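You operate a simulated robot arm through the tools that you are given. There is no shell and no other tool.

Carry out the task below with a simulated robot arm. There is one attempt and no reset: what you move stays moved.

TASK
Clean the teal comb in the sonic cleaner for three minutes.
Fine: put it back and end with the dial at OFF and the lid open; the other comb stays as it is.

Only the result counts: the job must be done as asked and must still hold three seconds after the hand-in. Knocking over, shifting, dropping, spilling or breaking anything else fails it. A push-on lid holds only when it is set on centred and level and pressed home; a screw cap is set on level and turned clockwise until tight.

THE ROBOT
A 6-joint arm with a two-finger parallel gripper, fixed in place. Base frame: the origin is on the floor under the middle of its stand, x ahead of it, y to its left, z up. Units: m, rad, N and s.
With the tool pointing down near the work surface it reaches from about 0.3 to 0.66 m from the base axis. Its first joint turns from -2.007 to 2.007 rad. Payload 3.43 kg.
Tool frame: the origin (TCP) lies between the finger pads and is the grasp point; the fingertips stand 0.034 m ahead of it; z points along the fingers, y is the line along which they close. The gripper opens to 0.128 m. The fingers are 0.024 m wide and 0.012 m thick; the gripper's body (0.048 by 0.13 m) begins 0.096 m behind the TCP.
Orientation is told as [roll, pitch, yaw] about the base's x, y, z axes, in that order, counted from this pose: with the fingers straight down and closing along the base's y, the tool's x points along the base's -x, its y along +y and its z along -z.

THE INTERFACE
- The arm moves only by the tool play_rows. Its argument "deltas" is a list of rows, each a list of 3 entries, a list of its own where there are three numbers: the shift along the tool's x, y, z in m, then the turn, a rotation vector about the tool's x, y, z in rad, then the gripper command, from -1 (shut) to 1 (fully open), values between in proportion. In form: [[[dx, dy, dz], [rx, ry, rz], hand], ...]. A call has 1 to 20 rows; each row is the pose to reach, as a shift and turn from the pose commanded when the call began, along the tool's axes at that moment. Rows are played at 5 a second. More than 0.05 m and 0.15 rad between two rows, or a gripper value outside its range, and nothing of the call is played. A pose out of reach is approached as far as the arm can. The call stops where the force on the tool passes 40 N (or 10 N more than at its start, if that is more) or the arm is blocked; 0.2 s more then pass. Each finger travels about 0.153 m/s and halts on what it meets, pressing with about 40 N; the grip force reading is that of the motor and also rises with nothing between the fingers. The clock runs only during rows and for 0.2 s after the last one: add rows that repeat a pose to give the fingers time. The reply holds the time, the measured pose of the TCP, the force on the tool along the base axes, the opening and the grip force, in the units named above and with some noise, with the torque about the TCP (base axes, N m) and any sound that the robot's microphone picked up.
- Cameras (640 x 400 px; columns grow to the right, rows downward): "scene" is fixed at [0.4004, -0.5012, 1.5066]; the picture's right is [-0.02, 1.00, 0.00], its down [0.88, 0.02, -0.48] and it looks along [-0.48, -0.01, -0.88] (base axes); focal length 233 px, centre (320, 200). "wrist" rides on the gripper at [0.076, -0.011, -0.16] in the tool frame; the picture's right is [0.15, 0.99, 0.00], its down [-0.88, 0.13, -0.46] and it looks along [-0.45, 0.07, 0.89] (tool axes); focal length 234 px, centre (320, 200). There is no depth. A picture from a camera that has moved, and an enlarged one, comes with that camera's place and axes in the base frame and with its lens.
- get_image(camera): a new picture of that camera. No time passes.
- lift_body(by): slides the trunk up (or, below 0, down) by that many m; the arm rides with it, the base frame stays. It gives what a move gives, with no picture.
- enlarge(camera, box): a new picture of the part [left, top, right, bottom] of that camera's present view, enlarged. No time passes.
- job_done(): hands the job in; it is judged then, once.

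Places have to be worked out from the pictures, the camera data and where the tool is seen. Open the gripper and draw the arm clear of the work before you hand the job in, unless the task says otherwise.

The tools are called after "Emit:" as name(argument=value, ...) on one line, values as JSON. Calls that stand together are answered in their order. play_rows: Moves the arm, as the interface text tells. Its arguments: {"type":"object","properties":{"deltas":{"type":"array","items":{"type":"array"}}},"required":["deltas"]} The other tools are called the same way: lift_body (by) moves the trunk up or down; get_image (camera) takes a picture; enlarge (camera, box) takes an enlarged picture of a part of a camera's view; job_done () hands the job in.

At the start:

```text
time_s: 0.0
tcp_pos: [0.1434, -0.4198, 1.2101]
orientation: [-0.001, 0.0, -0.001]
ft_force: [-0.3, 0.2, -0.5]
torque: [0.0, 0.02, 0.0]
gripper_width: 0.1279
gripper_force: 0.0
trunk travel left (down, up): [-0.925, 0.065]
```

scene: 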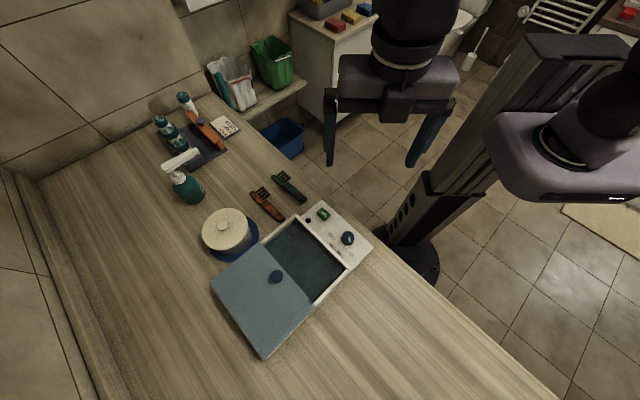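
wrist: 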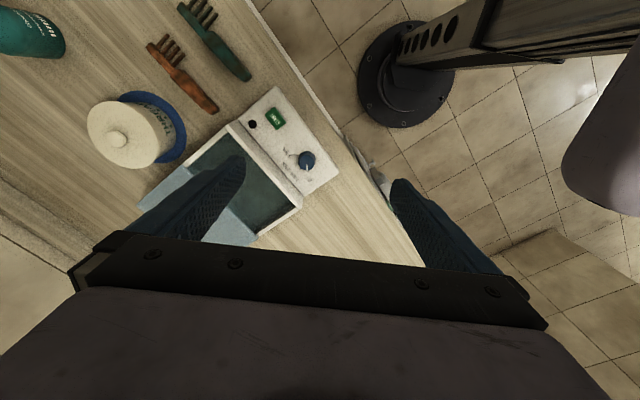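

I'll begin by looking closely at the cleaner, the dial and the combs before moving anything.

Emit:
enlarge(camera="scene", box=[200, 160, 400, 285])

Emit:
enlarge(camera="wrist", box=[140, 0, 380, 150])

Emit:
enlarge(camera="wrist", box=[220, 80, 360, 210])

Emit:
enlarge(camera="scene", box=[300, 190, 380, 270])

```text
3.20 times, centred on (300, 222) of scene
camera zoom: at [0.4004, -0.5012, 1.5066], right [-0.02, 1.0, 0.0], down [0.88, 0.02, -0.48], along [-0.48, -0.01, -0.88], focal length 746 px, centre (384, 128)
```

zoom: 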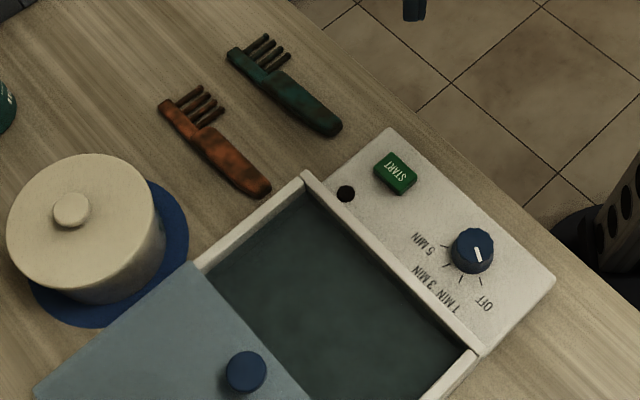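

```text
2.67 times, centred on (260, 75) of wrist
camera zoom: at [0.0674, -0.4299, 1.3688], right [-0.15, 0.99, 0.0], down [0.88, 0.13, 0.46], along [0.45, 0.07, -0.89], focal length 624 px, centre (480, 533)
```

zoom: 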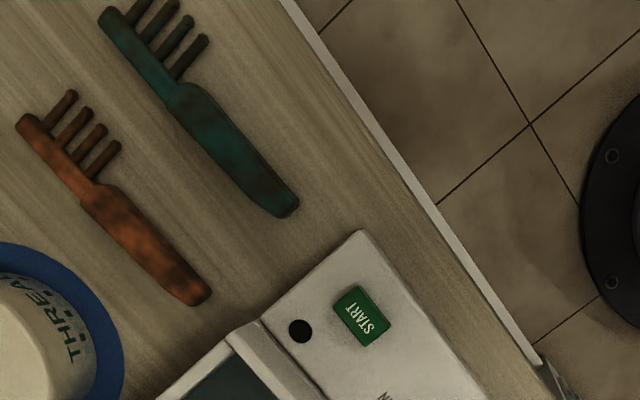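

```text
3.08 times, centred on (290, 145) of wrist
camera zoom: at [0.0674, -0.4299, 1.3688], right [-0.15, 0.99, 0.0], down [0.88, 0.13, 0.46], along [0.45, 0.07, -0.89], focal length 720 px, centre (412, 369)
```

zoom: 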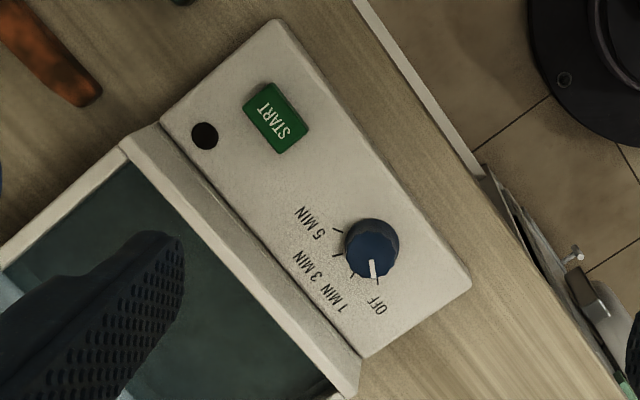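

```text
5.00 times, centred on (340, 230) of scene
camera zoom: at [0.4004, -0.5012, 1.5066], right [-0.02, 1.0, 0.0], down [0.88, 0.02, -0.48], along [-0.48, -0.01, -0.88], focal length 1165 px, centre (220, 50)
```

zoom: 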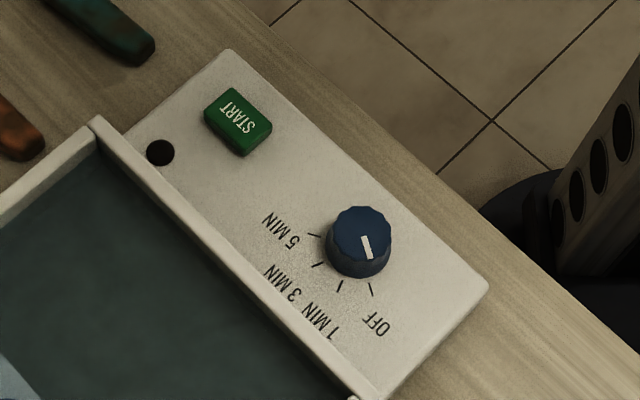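

The dial points at OFF; the teal comb lies beside the cleaner's START end, the orange one next to it. Now I look at how the lid sits on the basin and at the rest of the surroundings.

Emit:
enlarge(camera="scene", box=[190, 200, 390, 370])

Emit:
enlarge(camera="wrist", box=[60, 80, 340, 260])

Emit:
enlarge(camera="scene", box=[100, 60, 340, 220])

```text
2.35 times, centred on (290, 285) of scene
camera zoom: at [0.4004, -0.5012, 1.5066], right [-0.02, 1.0, 0.0], down [0.88, 0.02, -0.48], along [-0.48, -0.01, -0.88], focal length 548 px, centre (391, 0)
```

zoom: 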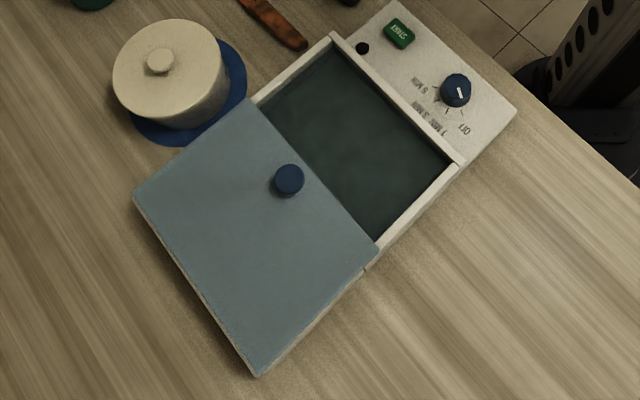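

```text
2.22 times, centred on (200, 170) of wrist
camera zoom: at [0.0674, -0.4299, 1.3688], right [-0.15, 0.99, 0.0], down [0.88, 0.13, 0.46], along [0.45, 0.07, -0.89], focal length 520 px, centre (587, 267)
```

zoom: 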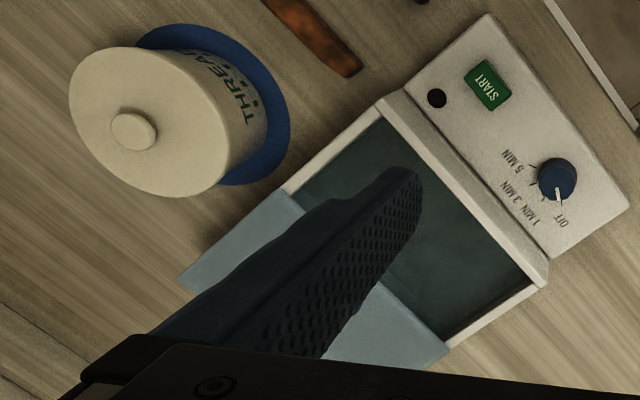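

```text
2.50 times, centred on (220, 140) of scene
camera zoom: at [0.4004, -0.5012, 1.5066], right [-0.02, 1.0, 0.0], down [0.88, 0.02, -0.48], along [-0.48, -0.01, -0.88], focal length 583 px, centre (570, 350)
```

zoom: 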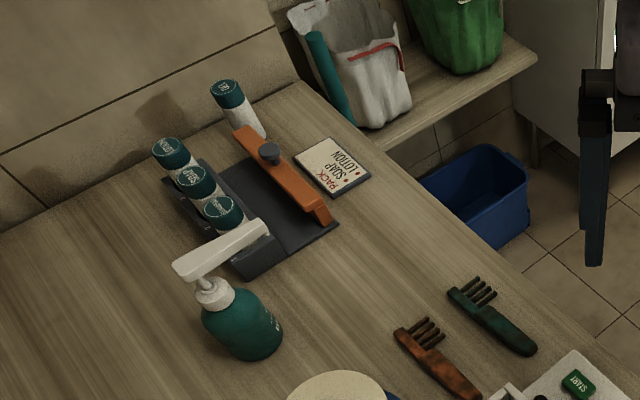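

The lid looks like a plate with a knob that slides on the basin (now pulled back), with liquid in the basin; the comb axis runs about 48° in the base xy plane, roughly parallel to the panel. I'll turn the tool to that yaw and shift a bit up high, to get a second, aligned view.

Emit:
play_rows(deltas=[[[0.008, -0.014, 0], [0, 0, -0.14], 1], [[0.015, -0.028, 0], [0, 0, -0.28], 1], [[0.022, -0.042, 0], [0, 0, -0.42], 1], [[0.03, -0.055, 0], [0, 0, -0.56], 1], [[0.037, -0.068, 0], [0, 0, -0.7], 1], [[0.043, -0.08, 0], [0, 0, -0.838], 1], [[0.043, -0.08, 0], [0, 0, -0.838], 1]])

```text
time_s: 1.6
tcp_pos: [0.0985, -0.4995, 1.2102]
orientation: [0.0, 0.001, 0.839]
ft_force: [-0.2, -0.1, -0.1]
torque: [-0.01, 0.02, 0.04]
gripper_width: 0.1278
gripper_force: 0.1
trunk travel left (down, up): [-0.925, 0.065]
```

The turn went as expected. Now a picture from here.

Emit:
get_image(camera="wrist")

Emit:
enlarge(camera="wrist", box=[160, 0, 480, 200])

Emit:
get_image(camera="scene")

```text
taken
camera wrist: at [0.0566, -0.5635, 1.3692], right [-0.83, 0.55, 0.0], down [0.49, 0.74, 0.46], along [0.25, 0.38, -0.89], focal length 234 px, centre (320, 200)
```

wrist: 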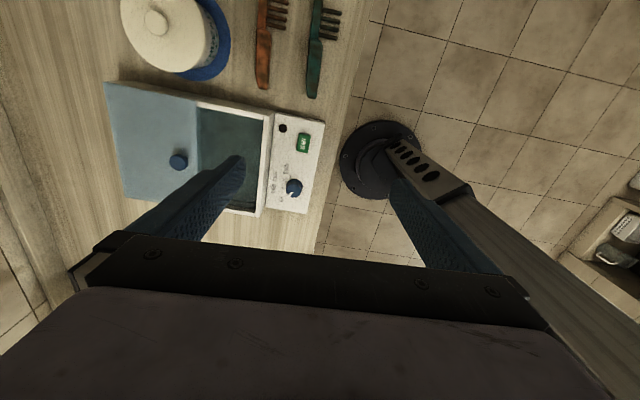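

```text
2.00 times, centred on (320, 100) of wrist
camera zoom: at [0.0566, -0.5635, 1.3692], right [-0.83, 0.55, 0.0], down [0.49, 0.74, 0.46], along [0.25, 0.38, -0.89], focal length 468 px, centre (320, 400)
```

zoom: 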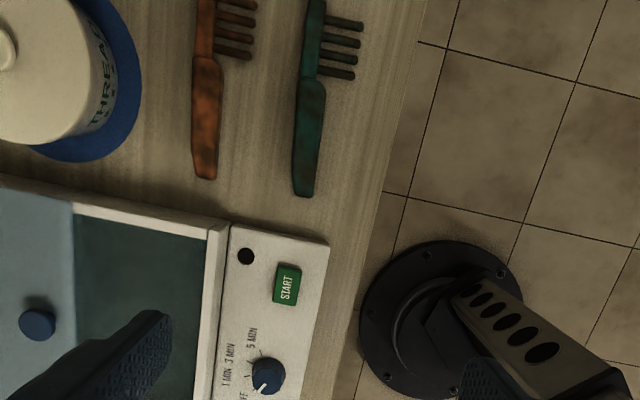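

```text
taken
```

scene: 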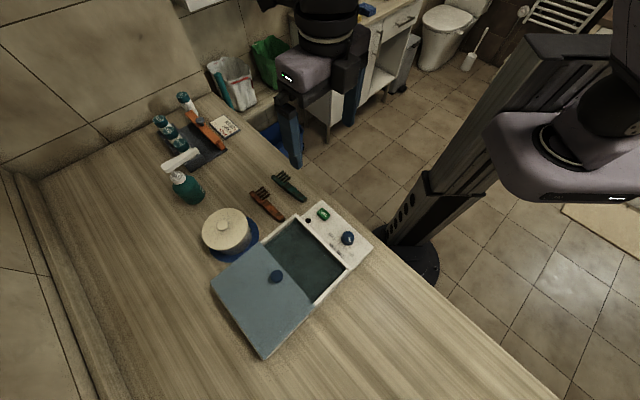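

From the two wrist views the teal comb runs from about (0.00,-0.65) to (0.084,-0.549) with its top near z≈0.92, axis at ~51°; the dial top is near (0.203,-0.434,0.94). I'll go above the comb handle at z≈1.06, aligned with it, and look again.

Emit:
play_rows(deltas=[[[0.018, -0.004, 0.025], [0, 0, -0.01], 0.2], [[0.036, -0.008, 0.05], [0, 0, -0.02], 0.2], [[0.054, -0.012, 0.075], [0, 0, -0.03], 0.2], [[0.072, -0.016, 0.1], [0, 0, -0.04], 0.2], [[0.09, -0.019, 0.125], [0, 0, -0.05], 0.2], [[0.107, -0.022, 0.15], [0, 0, -0.054], 0.2], [[0.107, -0.022, 0.15], [0, 0, -0.054], 0.2]])

Emit:
get_image(camera="wrist")

Emit:
get_image(camera="scene")

```text
time_s: 3.2
tcp_pos: [0.0437, -0.5932, 1.0626]
orientation: [0.001, 0.003, 0.891]
ft_force: [-0.7, 0.5, 0.2]
torque: [0.0, 0.02, -0.03]
gripper_width: 0.077
gripper_force: 0.1
trunk travel left (down, up): [-0.925, 0.065]
```

```text
taken
camera wrist: at [0.0047, -0.6593, 1.2204], right [-0.86, 0.51, 0.0], down [0.45, 0.77, 0.45], along [0.23, 0.39, -0.89], focal length 234 px, centre (320, 200)
```

wrist: 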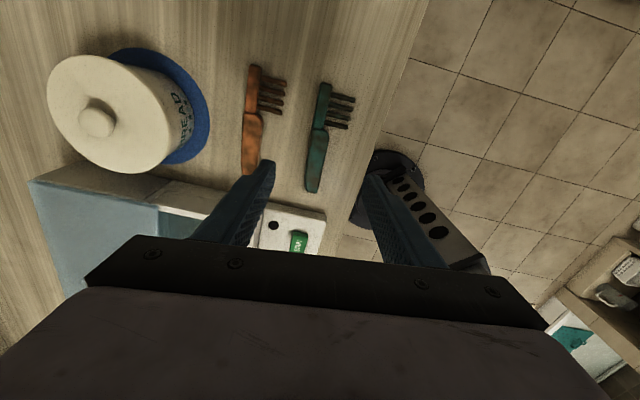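

```text
taken
```

scene: 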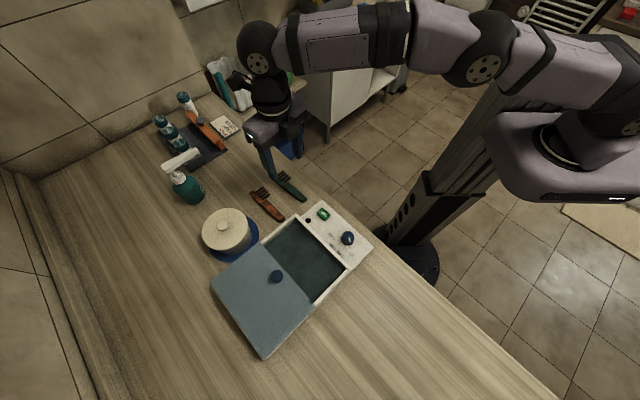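

The comb lies ahead of the fingers as planned. I'll enlarge it to refine its position, direction and height from this nearer viewpoint.

Emit:
enlarge(camera="wrist", box=[220, 60, 400, 210])

```text
2.67 times, centred on (310, 135) of wrist
camera zoom: at [0.0047, -0.6593, 1.2204], right [-0.86, 0.51, 0.0], down [0.45, 0.77, 0.45], along [0.23, 0.39, -0.89], focal length 624 px, centre (347, 373)
```

zoom: 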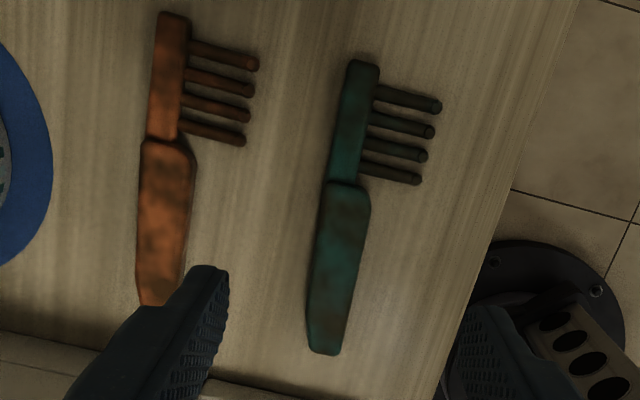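

The comb handle's middle (0.0446,-0.593) is right under the TCP and its axis is at ~0.898 rad. I descend to z≈0.965 with a narrower opening and check the picture before the last bit.

Emit:
play_rows(deltas=[[[0, 0, 0.025], [0, 0, -0.007], -0.06], [[0, 0, 0.05], [0, 0, -0.007], -0.06], [[0, 0, 0.07], [0, 0, -0.007], -0.06], [[0, 0, 0.085], [0, 0, -0.007], -0.06], [[0, 0, 0.097], [0, 0, -0.007], -0.06], [[0, 0, 0.097], [0, 0, -0.007], -0.06]])

Emit:
get_image(camera="wrist")

Emit:
enlarge(camera="scene", box=[230, 130, 350, 230])

```text
time_s: 4.6
tcp_pos: [0.043, -0.5944, 0.9611]
orientation: [0.0, 0.0, 0.9]
ft_force: [0.0, 0.0, -0.1]
torque: [0.0, 0.0, 0.02]
gripper_width: 0.0603
gripper_force: 0.0
trunk travel left (down, up): [-0.925, 0.065]
```

```text
taken
camera wrist: at [0.0052, -0.6602, 1.1206], right [-0.87, 0.5, 0.0], down [0.45, 0.77, 0.46], along [0.23, 0.39, -0.89], focal length 234 px, centre (320, 200)
```

wrist: 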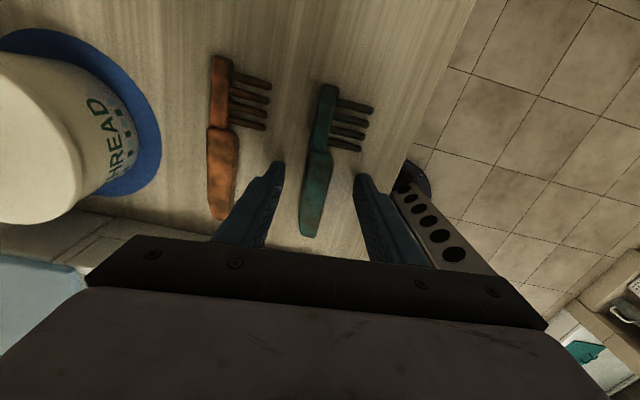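

```text
4.00 times, centred on (290, 180) of scene
camera zoom: at [0.4004, -0.5012, 1.5066], right [-0.02, 1.0, 0.0], down [0.88, 0.02, -0.48], along [-0.48, -0.01, -0.88], focal length 932 px, centre (440, 280)
```

zoom: 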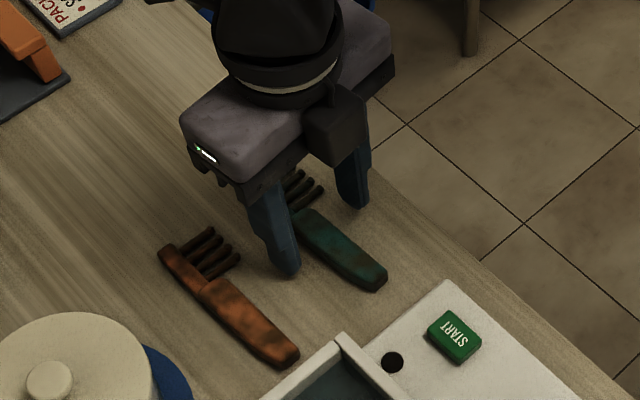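

Fingers straddle the handle evenly. Now I descend in small steps, watching the force for contact with the table top.

Emit:
play_rows(deltas=[[[0, 0, 0.002], [0, 0, 0], -0.06], [[0, 0, 0.004], [0, 0, 0], -0.06], [[0, 0, 0.006], [0, 0, 0], -0.06], [[0, 0, 0.008], [0, 0, 0], -0.06], [[0, 0, 0.008], [0, 0, 0], -0.06]])

Emit:
get_image(camera="wrist")

Emit:
enlarge(camera="scene", box=[240, 140, 330, 215])

```text
time_s: 5.8
tcp_pos: [0.0443, -0.594, 0.9542]
orientation: [0.001, 0.0, 0.898]
ft_force: [0.0, -0.2, 0.2]
torque: [-0.01, 0.0, -0.01]
gripper_width: 0.06
gripper_force: 0.1
trunk travel left (down, up): [-0.925, 0.065]
```

```text
taken
camera wrist: at [0.0064, -0.6592, 1.113], right [-0.87, 0.5, 0.0], down [0.45, 0.77, 0.46], along [0.23, 0.39, -0.89], focal length 234 px, centre (320, 200)
```

wrist: 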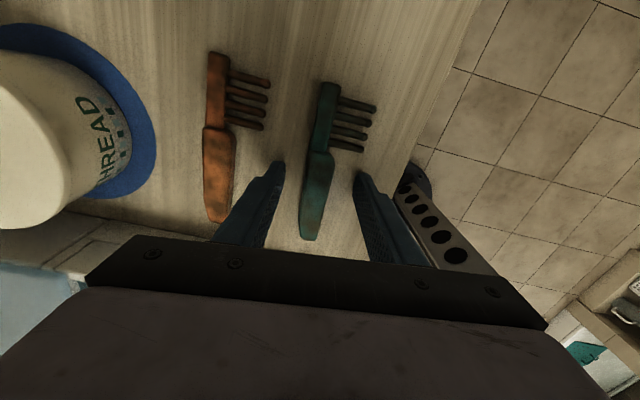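

```text
5.33 times, centred on (285, 178) of scene
camera zoom: at [0.4004, -0.5012, 1.5066], right [-0.02, 1.0, 0.0], down [0.88, 0.02, -0.48], along [-0.48, -0.01, -0.88], focal length 1243 px, centre (507, 320)
```

zoom: 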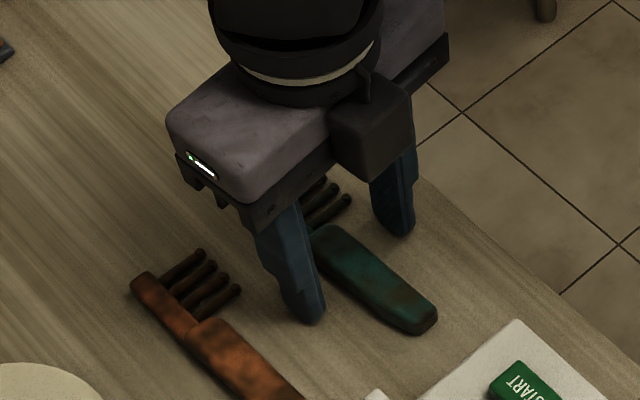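

No contact yet with the fingertips at about 0.920. I go down further in 2 mm steps.

Emit:
play_rows(deltas=[[[0, 0, 0.002], [0, 0, 0], -0.06], [[0, 0, 0.004], [0, 0, 0], -0.06], [[0, 0, 0.006], [0, 0, 0], -0.06], [[0, 0, 0.008], [0, 0, 0], -0.06], [[0, 0, 0.008], [0, 0, 0], -0.06]])

Emit:
enlarge(camera="wrist", box=[240, 60, 400, 260])

Emit:
enlarge(camera="scene", box=[250, 150, 320, 210])

```text
time_s: 7.0
tcp_pos: [0.046, -0.5938, 0.954]
orientation: [-0.007, 0.007, 0.9]
ft_force: [3.6, 11.1, 16.9]
torque: [0.95, 0.28, -0.37]
gripper_width: 0.0628
gripper_force: 2.3
trunk travel left (down, up): [-0.925, 0.065]
stopped in row 5: the force on the tool passed its limit at 41 N (the readings are from after the stop); the commanded pose is now the measured one
```

```text
2.00 times, centred on (320, 160) of wrist
camera zoom: at [0.0076, -0.6585, 1.1138], right [-0.87, 0.5, 0.0], down [0.45, 0.77, 0.45], along [0.23, 0.39, -0.89], focal length 468 px, centre (320, 280)
```

zoom: 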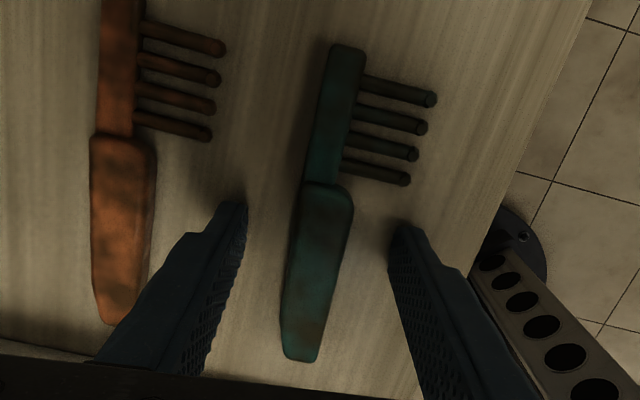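

```text
6.67 times, centred on (285, 180) of scene
camera zoom: at [0.4004, -0.5012, 1.5066], right [-0.02, 1.0, 0.0], down [0.88, 0.02, -0.48], along [-0.48, -0.01, -0.88], focal length 1554 px, centre (553, 333)
```

zoom: 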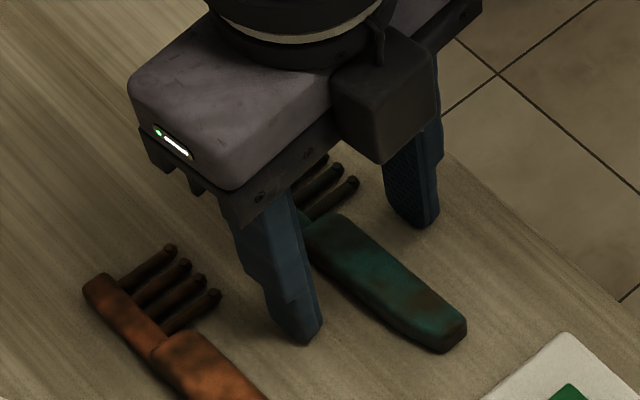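

Contact came at TCP z≈0.954, so the table top is at about z=0.920. I back off 2 mm and close on the comb handle.

Emit:
play_rows(deltas=[[[0, 0, -0.002], [0, 0, 0], -0.06], [[0, 0, -0.002], [0, 0, 0], -0.06], [[0, 0, -0.002], [0, 0, 0], -0.4], [[0, 0, -0.002], [0, 0, 0], -0.7], [[0, 0, -0.002], [0, 0, 0], -1], [[0, 0, -0.002], [0, 0, 0], -1], [[0, 0, -0.002], [0, 0, 0], -1]])

Emit:
enlarge(camera="wrist", box=[240, 60, 400, 260])

```text
time_s: 8.6
tcp_pos: [0.0443, -0.5966, 0.9529]
orientation: [-0.007, 0.008, 0.899]
ft_force: [-3.9, -1.1, 6.4]
torque: [-0.08, 0.38, 0.08]
gripper_width: 0.0206
gripper_force: 39.5
trunk travel left (down, up): [-0.925, 0.065]
```

```text
2.00 times, centred on (320, 160) of wrist
camera zoom: at [0.0065, -0.6606, 1.114], right [-0.87, 0.5, -0.01], down [0.45, 0.78, 0.45], along [0.23, 0.38, -0.89], focal length 468 px, centre (320, 280)
```

zoom: 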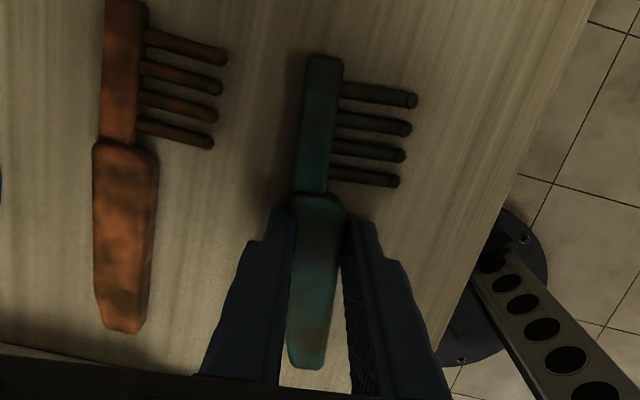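

The comb is gripped (0.0206 m). The place to return it is TCP ≈ (0.0443,-0.597,0.953), yaw 0.90. I lift it straight up 10 cm.

Emit:
play_rows(deltas=[[[0, 0, -0.01], [0, 0, 0], -1], [[0, 0, -0.03], [0, 0, 0], -1], [[0, 0, -0.055], [0, 0, 0], -1], [[0, 0, -0.08], [0, 0, 0], -1], [[0, 0, -0.1], [0, 0, 0], -1], [[0, 0, -0.12], [0, 0, 0], -1], [[0, 0, -0.12], [0, 0, 0], -1]])

Emit:
get_image(camera="wrist")

Emit:
enlarge(camera="scene", box=[200, 100, 400, 270])

```text
time_s: 10.2
tcp_pos: [0.0457, -0.5943, 1.073]
orientation: [-0.006, 0.007, 0.9]
ft_force: [-0.6, -0.6, -0.2]
torque: [0.01, 0.03, -0.02]
gripper_width: 0.0206
gripper_force: 40.1
trunk travel left (down, up): [-0.925, 0.065]
```

```text
taken
camera wrist: at [0.0066, -0.6589, 1.2327], right [-0.87, 0.5, 0.0], down [0.45, 0.77, 0.45], along [0.23, 0.39, -0.89], focal length 234 px, centre (320, 200)
```

wrist: 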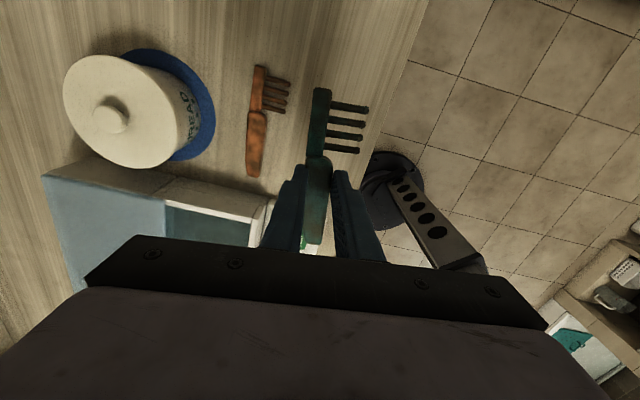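

```text
2.35 times, centred on (300, 185) of scene
camera zoom: at [0.4004, -0.5012, 1.5066], right [-0.02, 1.0, 0.0], down [0.88, 0.02, -0.48], along [-0.48, -0.01, -0.88], focal length 548 px, centre (367, 235)
```

zoom: 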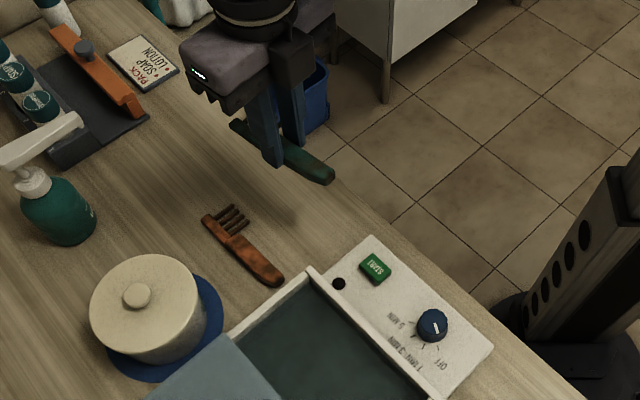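

The comb is held level. I carry it at this height to above the open part of the basin (about (0.286,-0.542)), turning to the cleaner's direction (~0.796 rad) on the way.

Emit:
play_rows(deltas=[[[-0.019, -0.0155, 0], [0, -0.001, 0.01], -1], [[-0.043, -0.035, 0], [0, -0.002, 0.02], -1], [[-0.07, -0.057, 0], [0, -0.004, 0.036], -1], [[-0.097, -0.079, 0], [0, -0.005, 0.052], -1], [[-0.124, -0.101, 0], [0, -0.006, 0.068], -1], [[-0.15, -0.123, 0], [0, -0.007, 0.083], -1], [[-0.174, -0.142, 0], [0, -0.008, 0.095], -1], [[-0.19, -0.155, 0], [0, -0.009, 0.104], -1], [[-0.19, -0.155, 0], [0, -0.009, 0.104], -1]])

Emit:
get_image(camera="wrist")

Emit:
enlarge(camera="scene", box=[180, 150, 420, 370])

```text
time_s: 12.2
tcp_pos: [0.282, -0.5414, 1.0767]
orientation: [-0.006, -0.002, 0.795]
ft_force: [-0.5, 0.0, 0.0]
torque: [-0.01, -0.01, -0.01]
gripper_width: 0.0209
gripper_force: 40.0
trunk travel left (down, up): [-0.925, 0.065]
```

```text
taken
camera wrist: at [0.2362, -0.6032, 1.2344], right [-0.81, 0.59, -0.01], down [0.52, 0.72, 0.46], along [0.27, 0.37, -0.89], focal length 234 px, centre (320, 200)
```

wrist: 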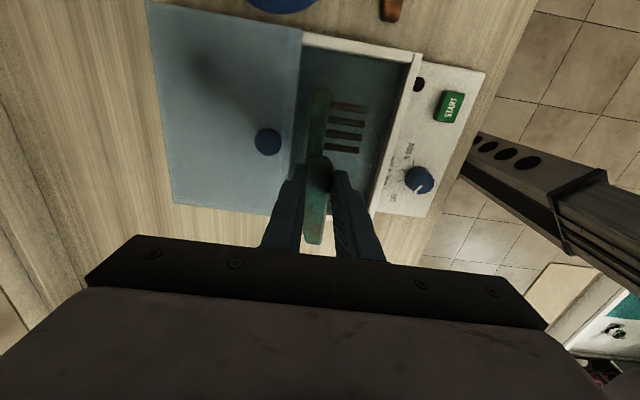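

```text
1.82 times, centred on (300, 260) of scene
camera zoom: at [0.4004, -0.5012, 1.5066], right [-0.02, 1.0, 0.0], down [0.88, 0.02, -0.48], along [-0.48, -0.01, -0.88], focal length 424 px, centre (356, 91)
```

zoom: 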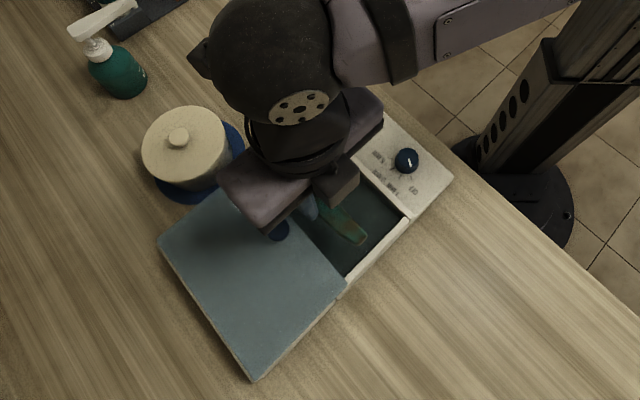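

Comb hangs over the opening. I enlarge the wrist view to measure the rim, lid, knob, dial and START more exactly from this position.

Emit:
enlarge(camera="wrist", box=[130, 0, 330, 220])

Emit:
enlarge(camera="wrist", box=[290, 20, 500, 250])

```text
1.82 times, centred on (230, 110) of wrist
camera zoom: at [0.2362, -0.6032, 1.2344], right [-0.81, 0.59, -0.01], down [0.52, 0.72, 0.46], along [0.27, 0.37, -0.89], focal length 426 px, centre (484, 364)
```

zoom: 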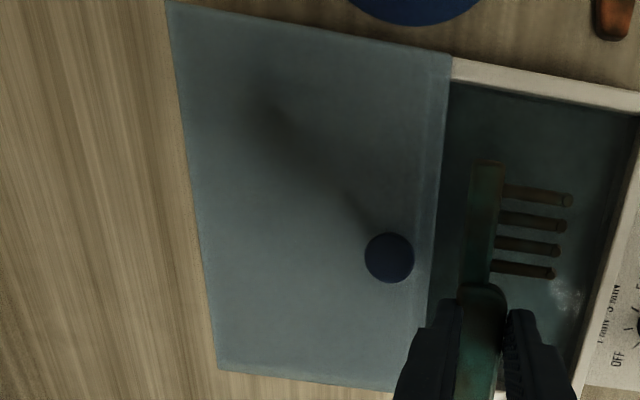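

```text
1.74 times, centred on (395, 135) of wrist
camera zoom: at [0.2362, -0.6032, 1.2344], right [-0.81, 0.59, -0.01], down [0.52, 0.72, 0.46], along [0.27, 0.37, -0.89], focal length 407 px, centre (190, 313)
```

zoom: 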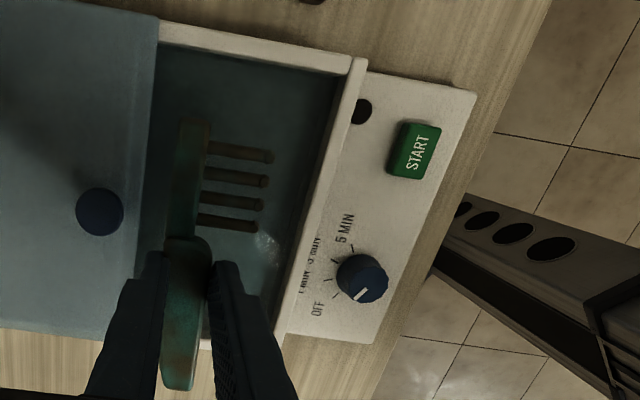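

The rim seems to stand at about z≈0.965 and the comb should go ~1.5–2 cm toward its head side. I shift and lower to just above the rim, where parallax is small, and check in both cameras.

Emit:
play_rows(deltas=[[[0.005, 0, 0.015], [0, 0, 0], -1], [[0.01, 0, 0.03], [0, 0, 0], -1], [[0.015, 0, 0.045], [0, 0, 0], -1], [[0.015, 0, 0.05], [0, 0, 0], -1], [[0.015, 0, 0.05], [0, 0, 0], -1]])

Emit:
get_image(camera="wrist")

Emit:
enlarge(camera="wrist", box=[240, 0, 460, 250])

Emit:
enlarge(camera="scene", box=[260, 190, 390, 310])

```text
time_s: 13.4
tcp_pos: [0.2727, -0.5542, 1.0228]
orientation: [-0.005, -0.002, 0.794]
ft_force: [-0.8, 0.0, -1.4]
torque: [0.01, 0.01, -0.01]
gripper_width: 0.0208
gripper_force: 40.2
trunk travel left (down, up): [-0.925, 0.065]
```

```text
taken
camera wrist: at [0.2276, -0.6164, 1.1819], right [-0.81, 0.59, -0.01], down [0.52, 0.72, 0.46], along [0.27, 0.37, -0.89], focal length 234 px, centre (320, 200)
```

wrist: 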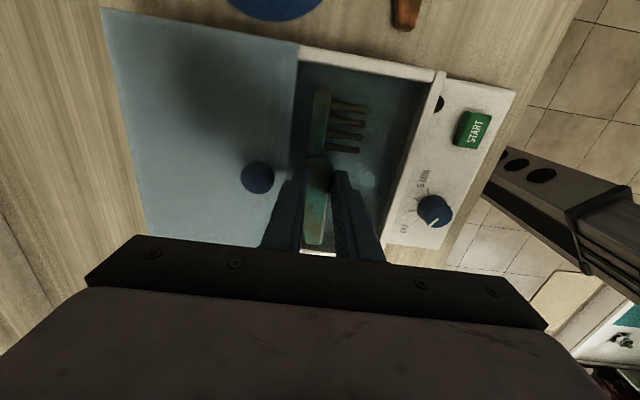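

```text
1.60 times, centred on (350, 125) of wrist
camera zoom: at [0.2276, -0.6164, 1.1819], right [-0.81, 0.59, -0.01], down [0.52, 0.72, 0.46], along [0.27, 0.37, -0.89], focal length 375 px, centre (272, 320)
```

zoom: 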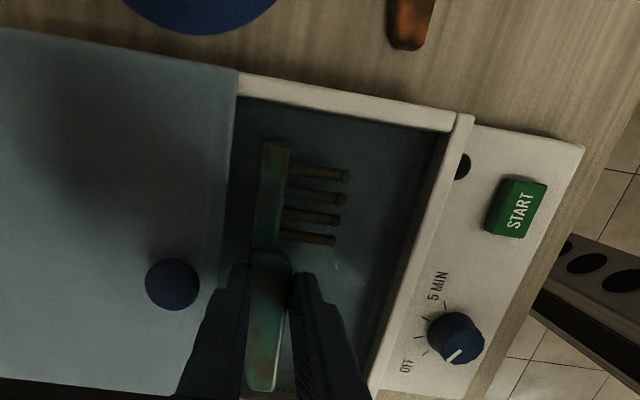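

```text
3.33 times, centred on (325, 250) of scene
camera zoom: at [0.4004, -0.5012, 1.5066], right [-0.02, 1.0, 0.0], down [0.88, 0.02, -0.48], along [-0.48, -0.01, -0.88], focal length 777 px, centre (303, 33)
```

zoom: 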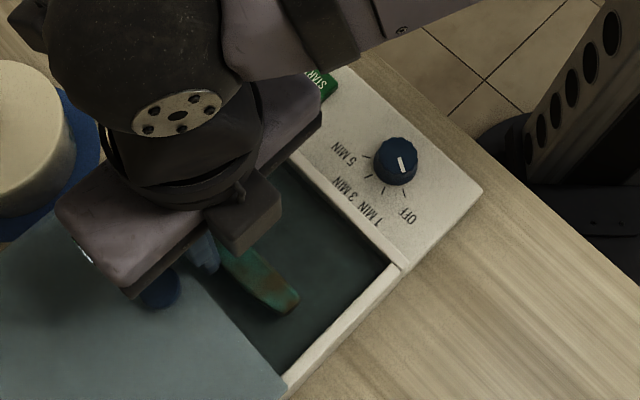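

The comb is centred lengthwise (about 2 cm clear at both ends), but sits closer to the lid edge than to the panel rim. I shift 2 cm toward the panel, then lower to TCP z≈0.985.

Emit:
play_rows(deltas=[[[0, 0.01, 0], [0, 0, 0], -1], [[0, 0.02, 0], [0, 0, 0], -1], [[0, 0.02, 0.008], [0, 0, 0], -1], [[0, 0.02, 0.016], [0, 0, 0], -1], [[0, 0.02, 0.024], [0, 0, 0], -1], [[0, 0.02, 0.032], [0, 0, 0], -1], [[0, 0.02, 0.036], [0, 0, 0], -1], [[0, 0.02, 0.036], [0, 0, 0], -1]])

Emit:
enlarge(camera="wrist", box=[220, 0, 460, 270])

Emit:
enlarge(camera="scene", box=[260, 190, 390, 310])

```text
time_s: 15.2
tcp_pos: [0.2608, -0.5395, 0.986]
orientation: [-0.005, -0.002, 0.797]
ft_force: [0.9, -0.9, -0.2]
torque: [-0.03, -0.01, 0.02]
gripper_width: 0.0206
gripper_force: 40.3
trunk travel left (down, up): [-0.925, 0.065]
```

```text
1.48 times, centred on (340, 135) of wrist
camera zoom: at [0.2149, -0.6009, 1.1454], right [-0.81, 0.59, -0.01], down [0.52, 0.72, 0.46], along [0.27, 0.37, -0.89], focal length 347 px, centre (290, 296)
```

zoom: 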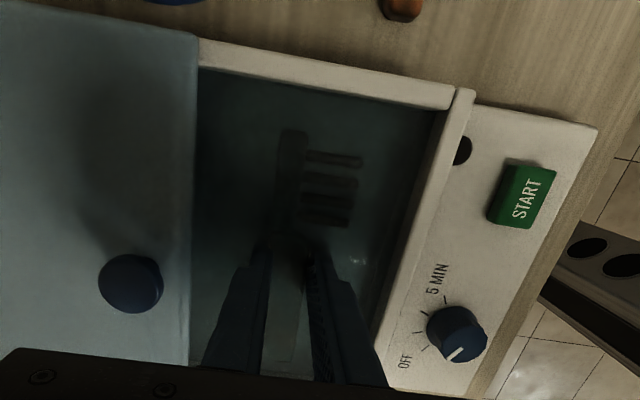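

```text
3.33 times, centred on (325, 250) of scene
camera zoom: at [0.4004, -0.5012, 1.5066], right [-0.02, 1.0, 0.0], down [0.88, 0.02, -0.48], along [-0.48, -0.01, -0.88], focal length 777 px, centre (303, 33)
```

zoom: 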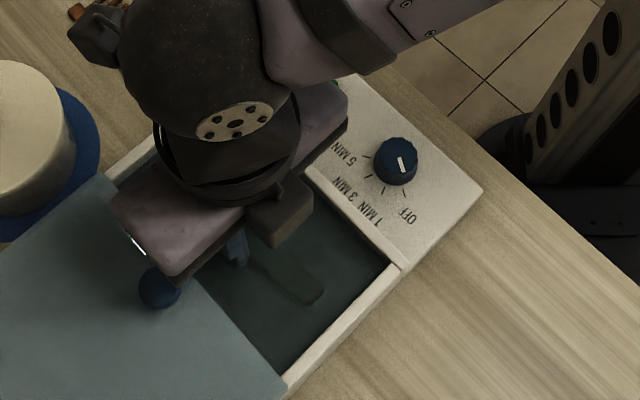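

The comb has entered the liquid, clear of the rim on all sides. I continue down in small steps until the floor is felt.

Emit:
play_rows(deltas=[[[0, 0, 0.003], [0, 0, 0], -1], [[0, 0, 0.006], [0, 0, 0], -1], [[0, 0, 0.009], [0, 0, 0], -1], [[0, 0, 0.012], [0, 0, 0], -1], [[0, 0, 0.012], [0, 0, 0], -1]])

```text
time_s: 16.2
tcp_pos: [0.2595, -0.5395, 0.9854]
orientation: [-0.015, 0.004, 0.797]
ft_force: [-3.5, 11.1, 17.4]
torque: [0.51, 0.63, -0.16]
gripper_width: 0.0209
gripper_force: 40.0
trunk travel left (down, up): [-0.925, 0.065]
stopped in row 4: the force on the tool passed its limit at 42 N (the readings are from after the stop); the commanded pose is now the measured one
```

Contact at TCP z≈0.985 — the basin floor would be near z≈0.951. I verify in the pictures that the comb lies flat inside and is not caught on an edge.

Emit:
enlarge(camera="wrist", box=[220, 0, 460, 270])

Emit:
enlarge(camera="scene", box=[270, 220, 370, 310])

```text
1.48 times, centred on (340, 135) of wrist
camera zoom: at [0.2145, -0.5997, 1.1437], right [-0.81, 0.59, -0.02], down [0.52, 0.73, 0.45], along [0.28, 0.36, -0.89], focal length 347 px, centre (290, 296)
```

zoom: 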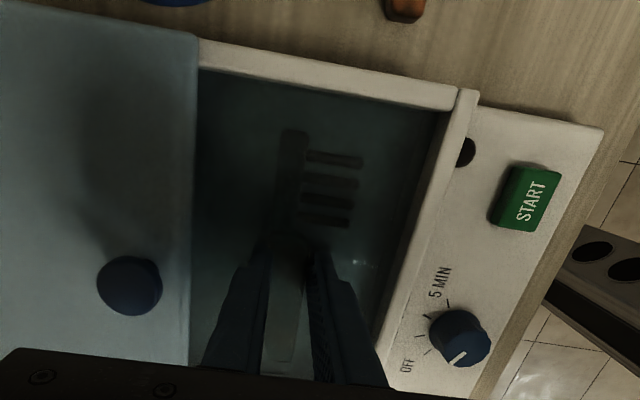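

```text
4.44 times, centred on (320, 265) of scene
camera zoom: at [0.4004, -0.5012, 1.5066], right [-0.02, 1.0, 0.0], down [0.88, 0.02, -0.48], along [-0.48, -0.01, -0.88], focal length 1036 px, centre (320, -89)
```

zoom: 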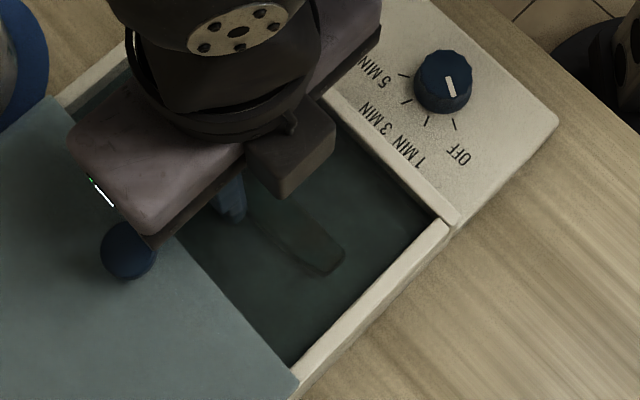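

The comb lies flat within the basin, clear of rim and lid, and the knob (top ≈1.018) is well below the gripper body. I relieve the pressure by 1.5 mm and open the fingers a little to release.

Emit:
play_rows(deltas=[[[0, 0, -0.0015], [0, 0, 0], -1], [[0, 0, -0.0015], [0, 0, 0], -1], [[0, 0, -0.0015], [0, 0, 0], -0.55], [[0, 0, -0.0015], [0, 0, 0], -0.4], [[0, 0, -0.0015], [0, 0, 0], -0.35], [[0, 0, -0.0015], [0, 0, 0], -0.35]])

Emit:
enlarge(camera="wrist", box=[220, 0, 460, 270])

```text
time_s: 17.6
tcp_pos: [0.2631, -0.5438, 0.9835]
orientation: [-0.023, 0.005, 0.795]
ft_force: [13.4, -8.0, 15.5]
torque: [0.09, -0.18, -0.16]
gripper_width: 0.0329
gripper_force: 0.2
trunk travel left (down, up): [-0.925, 0.065]
```

```text
1.48 times, centred on (340, 135) of wrist
camera zoom: at [0.2176, -0.6031, 1.1441], right [-0.81, 0.59, -0.02], down [0.52, 0.73, 0.45], along [0.28, 0.35, -0.89], focal length 347 px, centre (290, 296)
```

zoom: 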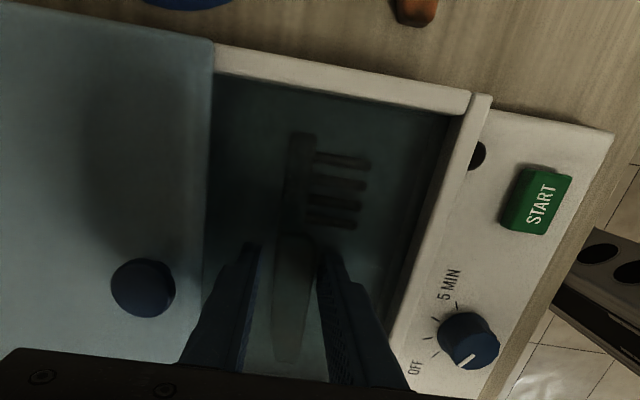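

The fingers have let go of the comb but still rest with some force on the floor. I rise gently and check that the comb stays behind.

Emit:
play_rows(deltas=[[[0, 0, -0.004], [0, 0, 0], -0.35], [[0, 0, -0.01], [0, 0, 0], -0.35], [[0, 0, -0.02], [0, 0, 0], -0.35], [[0, 0, -0.035], [0, 0, 0], -0.35], [[0, 0, -0.035], [0, 0, 0], -0.35]])

Emit:
enlarge(camera="wrist", box=[220, 0, 460, 270])

Emit:
enlarge(camera="scene", box=[260, 190, 390, 310])

```text
time_s: 18.8
tcp_pos: [0.2617, -0.5433, 1.0181]
orientation: [-0.015, 0.002, 0.796]
ft_force: [0.2, -0.1, -0.1]
torque: [0.02, 0.03, -0.01]
gripper_width: 0.0417
gripper_force: 0.2
trunk travel left (down, up): [-0.925, 0.065]
```

```text
1.48 times, centred on (340, 135) of wrist
camera zoom: at [0.2156, -0.6025, 1.1772], right [-0.81, 0.59, -0.01], down [0.52, 0.73, 0.45], along [0.28, 0.36, -0.89], focal length 347 px, centre (290, 296)
```

zoom: 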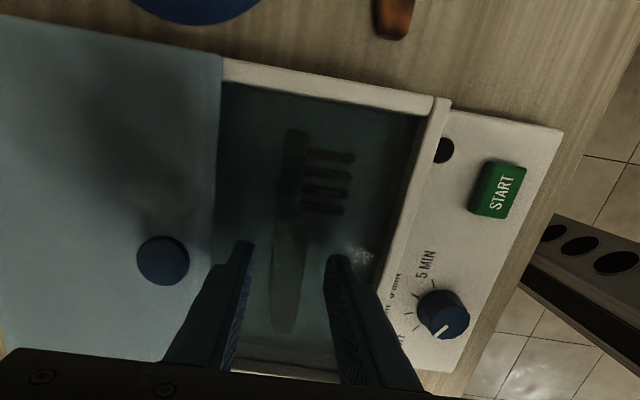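

```text
3.33 times, centred on (325, 250) of scene
camera zoom: at [0.4004, -0.5012, 1.5066], right [-0.02, 1.0, 0.0], down [0.88, 0.02, -0.48], along [-0.48, -0.01, -0.88], focal length 777 px, centre (303, 33)
```

zoom: 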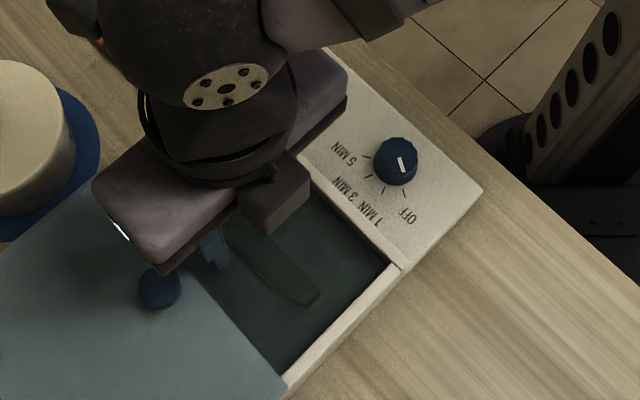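

The comb rests alone on the basin floor. Next the lid: its knob is near (0.303,-0.591), top z≈1.018. I rise, level the tool and move above the knob to check.

Emit:
play_rows(deltas=[[[0, 0, -0.036], [-0.005, 0, 0], -0.35], [[0, 0, -0.072], [-0.015, 0, 0], -0.2], [[0.002, -0.02, -0.072], [-0.015, 0, 0], 0], [[0.004, -0.04, -0.072], [-0.015, 0, 0], 0.1], [[0.005, -0.063, -0.072], [-0.015, 0, 0], 0.1], [[0.005, -0.063, -0.072], [-0.015, 0, 0], 0.1]])

Emit:
get_image(camera="wrist")

Emit:
get_image(camera="scene")

```text
time_s: 20.2
tcp_pos: [0.2795, -0.5555, 1.0885]
orientation: [-0.002, 0.003, 0.796]
ft_force: [0.1, 0.6, 0.0]
torque: [-0.04, -0.03, -0.01]
gripper_width: 0.0702
gripper_force: 0.1
out of reach, approached as far as the arm can: row 4, 5, 6
trunk travel left (down, up): [-0.925, 0.065]
```

```text
taken
camera wrist: at [0.2353, -0.616, 1.2477], right [-0.81, 0.59, 0.0], down [0.52, 0.72, 0.45], along [0.27, 0.37, -0.89], focal length 234 px, centre (320, 200)
```

wrist: 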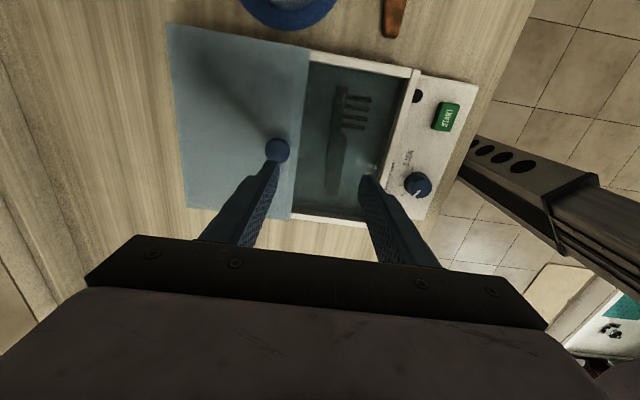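

```text
taken
```

scene: 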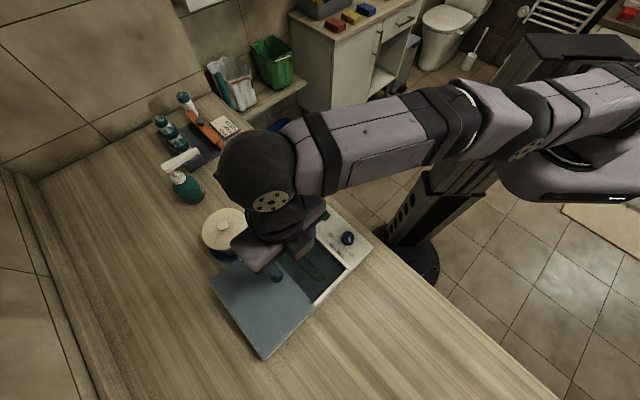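

The arm hits its reach limit before the knob (radius 0.62 at this height). I'll use a different approach: turn the gripper 90° (yaw −0.775) so it can be tilted outward while the pads still close squarely on the knob. First the turn, backed off a little toward the base.

Emit:
play_rows(deltas=[[[0, 0.005, 0], [0, 0, 0.1428], 0.1], [[0, 0.01, 0], [0, 0, 0.2856], 0.1], [[0, 0.015, 0], [0, 0, 0.4284], 0.1], [[0, 0.02, 0], [0, 0, 0.5712], 0.1], [[0, 0.025, 0], [0, 0, 0.714], 0.1], [[0, 0.03, 0], [0, 0, 0.8568], 0.1], [[0, 0.03, 0], [0, 0, 0.9996], 0.1], [[0, 0.03, 0], [0, 0, 1.1424], 0.1], [[0, 0.03, 0], [0, 0, 1.2852], 0.1], [[0, 0.03, 0], [0, 0, 1.428], 0.1], [[0, 0.03, 0], [0, 0, 1.571], 0.1], [[0, 0.03, 0], [0, 0, 1.571], 0.1]])

Emit:
get_image(camera="wrist")

Emit:
get_image(camera="scene")

```text
time_s: 22.8
tcp_pos: [0.2555, -0.5355, 1.0908]
orientation: [-0.005, 0.0, -0.776]
ft_force: [-0.3, -0.1, -0.3]
torque: [0.05, 0.01, 0.03]
gripper_width: 0.0704
gripper_force: 0.0
trunk travel left (down, up): [-0.925, 0.065]
```

```text
taken
camera wrist: at [0.1945, -0.4881, 1.2492], right [0.59, 0.81, 0.0], down [0.72, -0.52, 0.46], along [0.37, -0.27, -0.89], focal length 234 px, centre (320, 200)
```

wrist: 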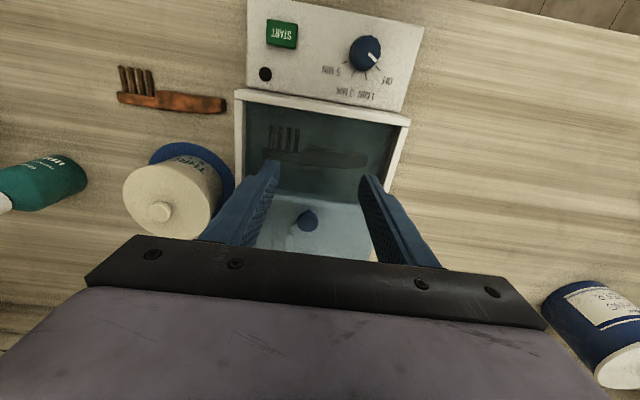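

```text
taken
```

scene: 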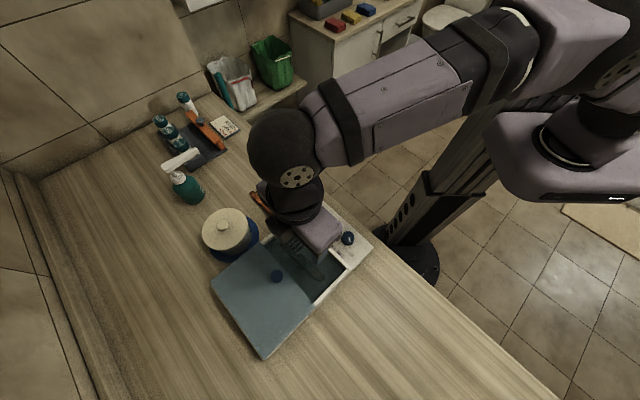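

The view is aligned now: knob at about (0.305,-0.588), 0.072 m outward of the TCP. I tilt the tool 0.3 rad outward about its y and move above the knob, staying higher than its top.

Emit:
play_rows(deltas=[[[-0.005, -0.001, 0], [0, -0.06, 0], 0.1], [[-0.012, -0.001, 0], [0, -0.12, 0], 0.1], [[-0.022, -0.002, 0.004], [0, -0.18, 0], 0.1], [[-0.034, -0.003, 0.008], [0, -0.24, 0], 0.1], [[-0.048, -0.003, 0.014], [0, -0.3, 0], 0.1], [[-0.0635, -0.003, 0.02], [0, -0.3, 0], 0.1], [[-0.0635, -0.003, 0.02], [0, -0.3, 0], 0.1]])

Emit:
get_image(camera="wrist")

Emit:
enlarge(camera="scene", box=[200, 190, 380, 350])

```text
time_s: 24.4
tcp_pos: [0.3015, -0.5806, 1.0702]
orientation: [-0.002, -0.302, -0.774]
ft_force: [0.7, 0.9, -0.2]
torque: [0.0, -0.01, -0.02]
gripper_width: 0.0703
gripper_force: 0.0
trunk travel left (down, up): [-0.925, 0.065]
```

```text
taken
camera wrist: at [0.2084, -0.5034, 1.1997], right [0.59, 0.8, -0.05], down [0.6, -0.4, 0.7], along [0.54, -0.44, -0.72], focal length 234 px, centre (320, 200)
```

wrist: 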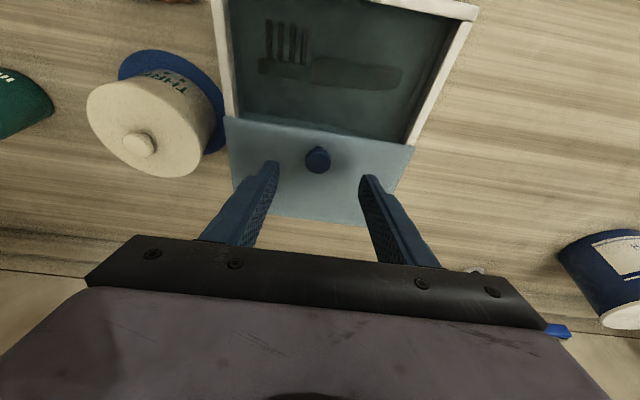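

```text
2.50 times, centred on (290, 270) of scene
camera zoom: at [0.4004, -0.5012, 1.5066], right [-0.02, 1.0, 0.0], down [0.88, 0.02, -0.48], along [-0.48, -0.01, -0.88], focal length 583 px, centre (395, 25)
```

zoom: 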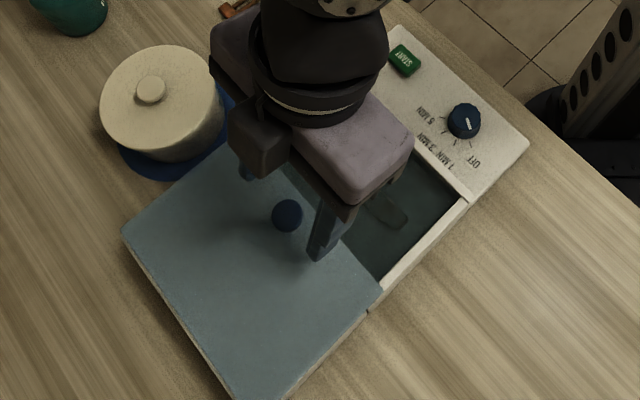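

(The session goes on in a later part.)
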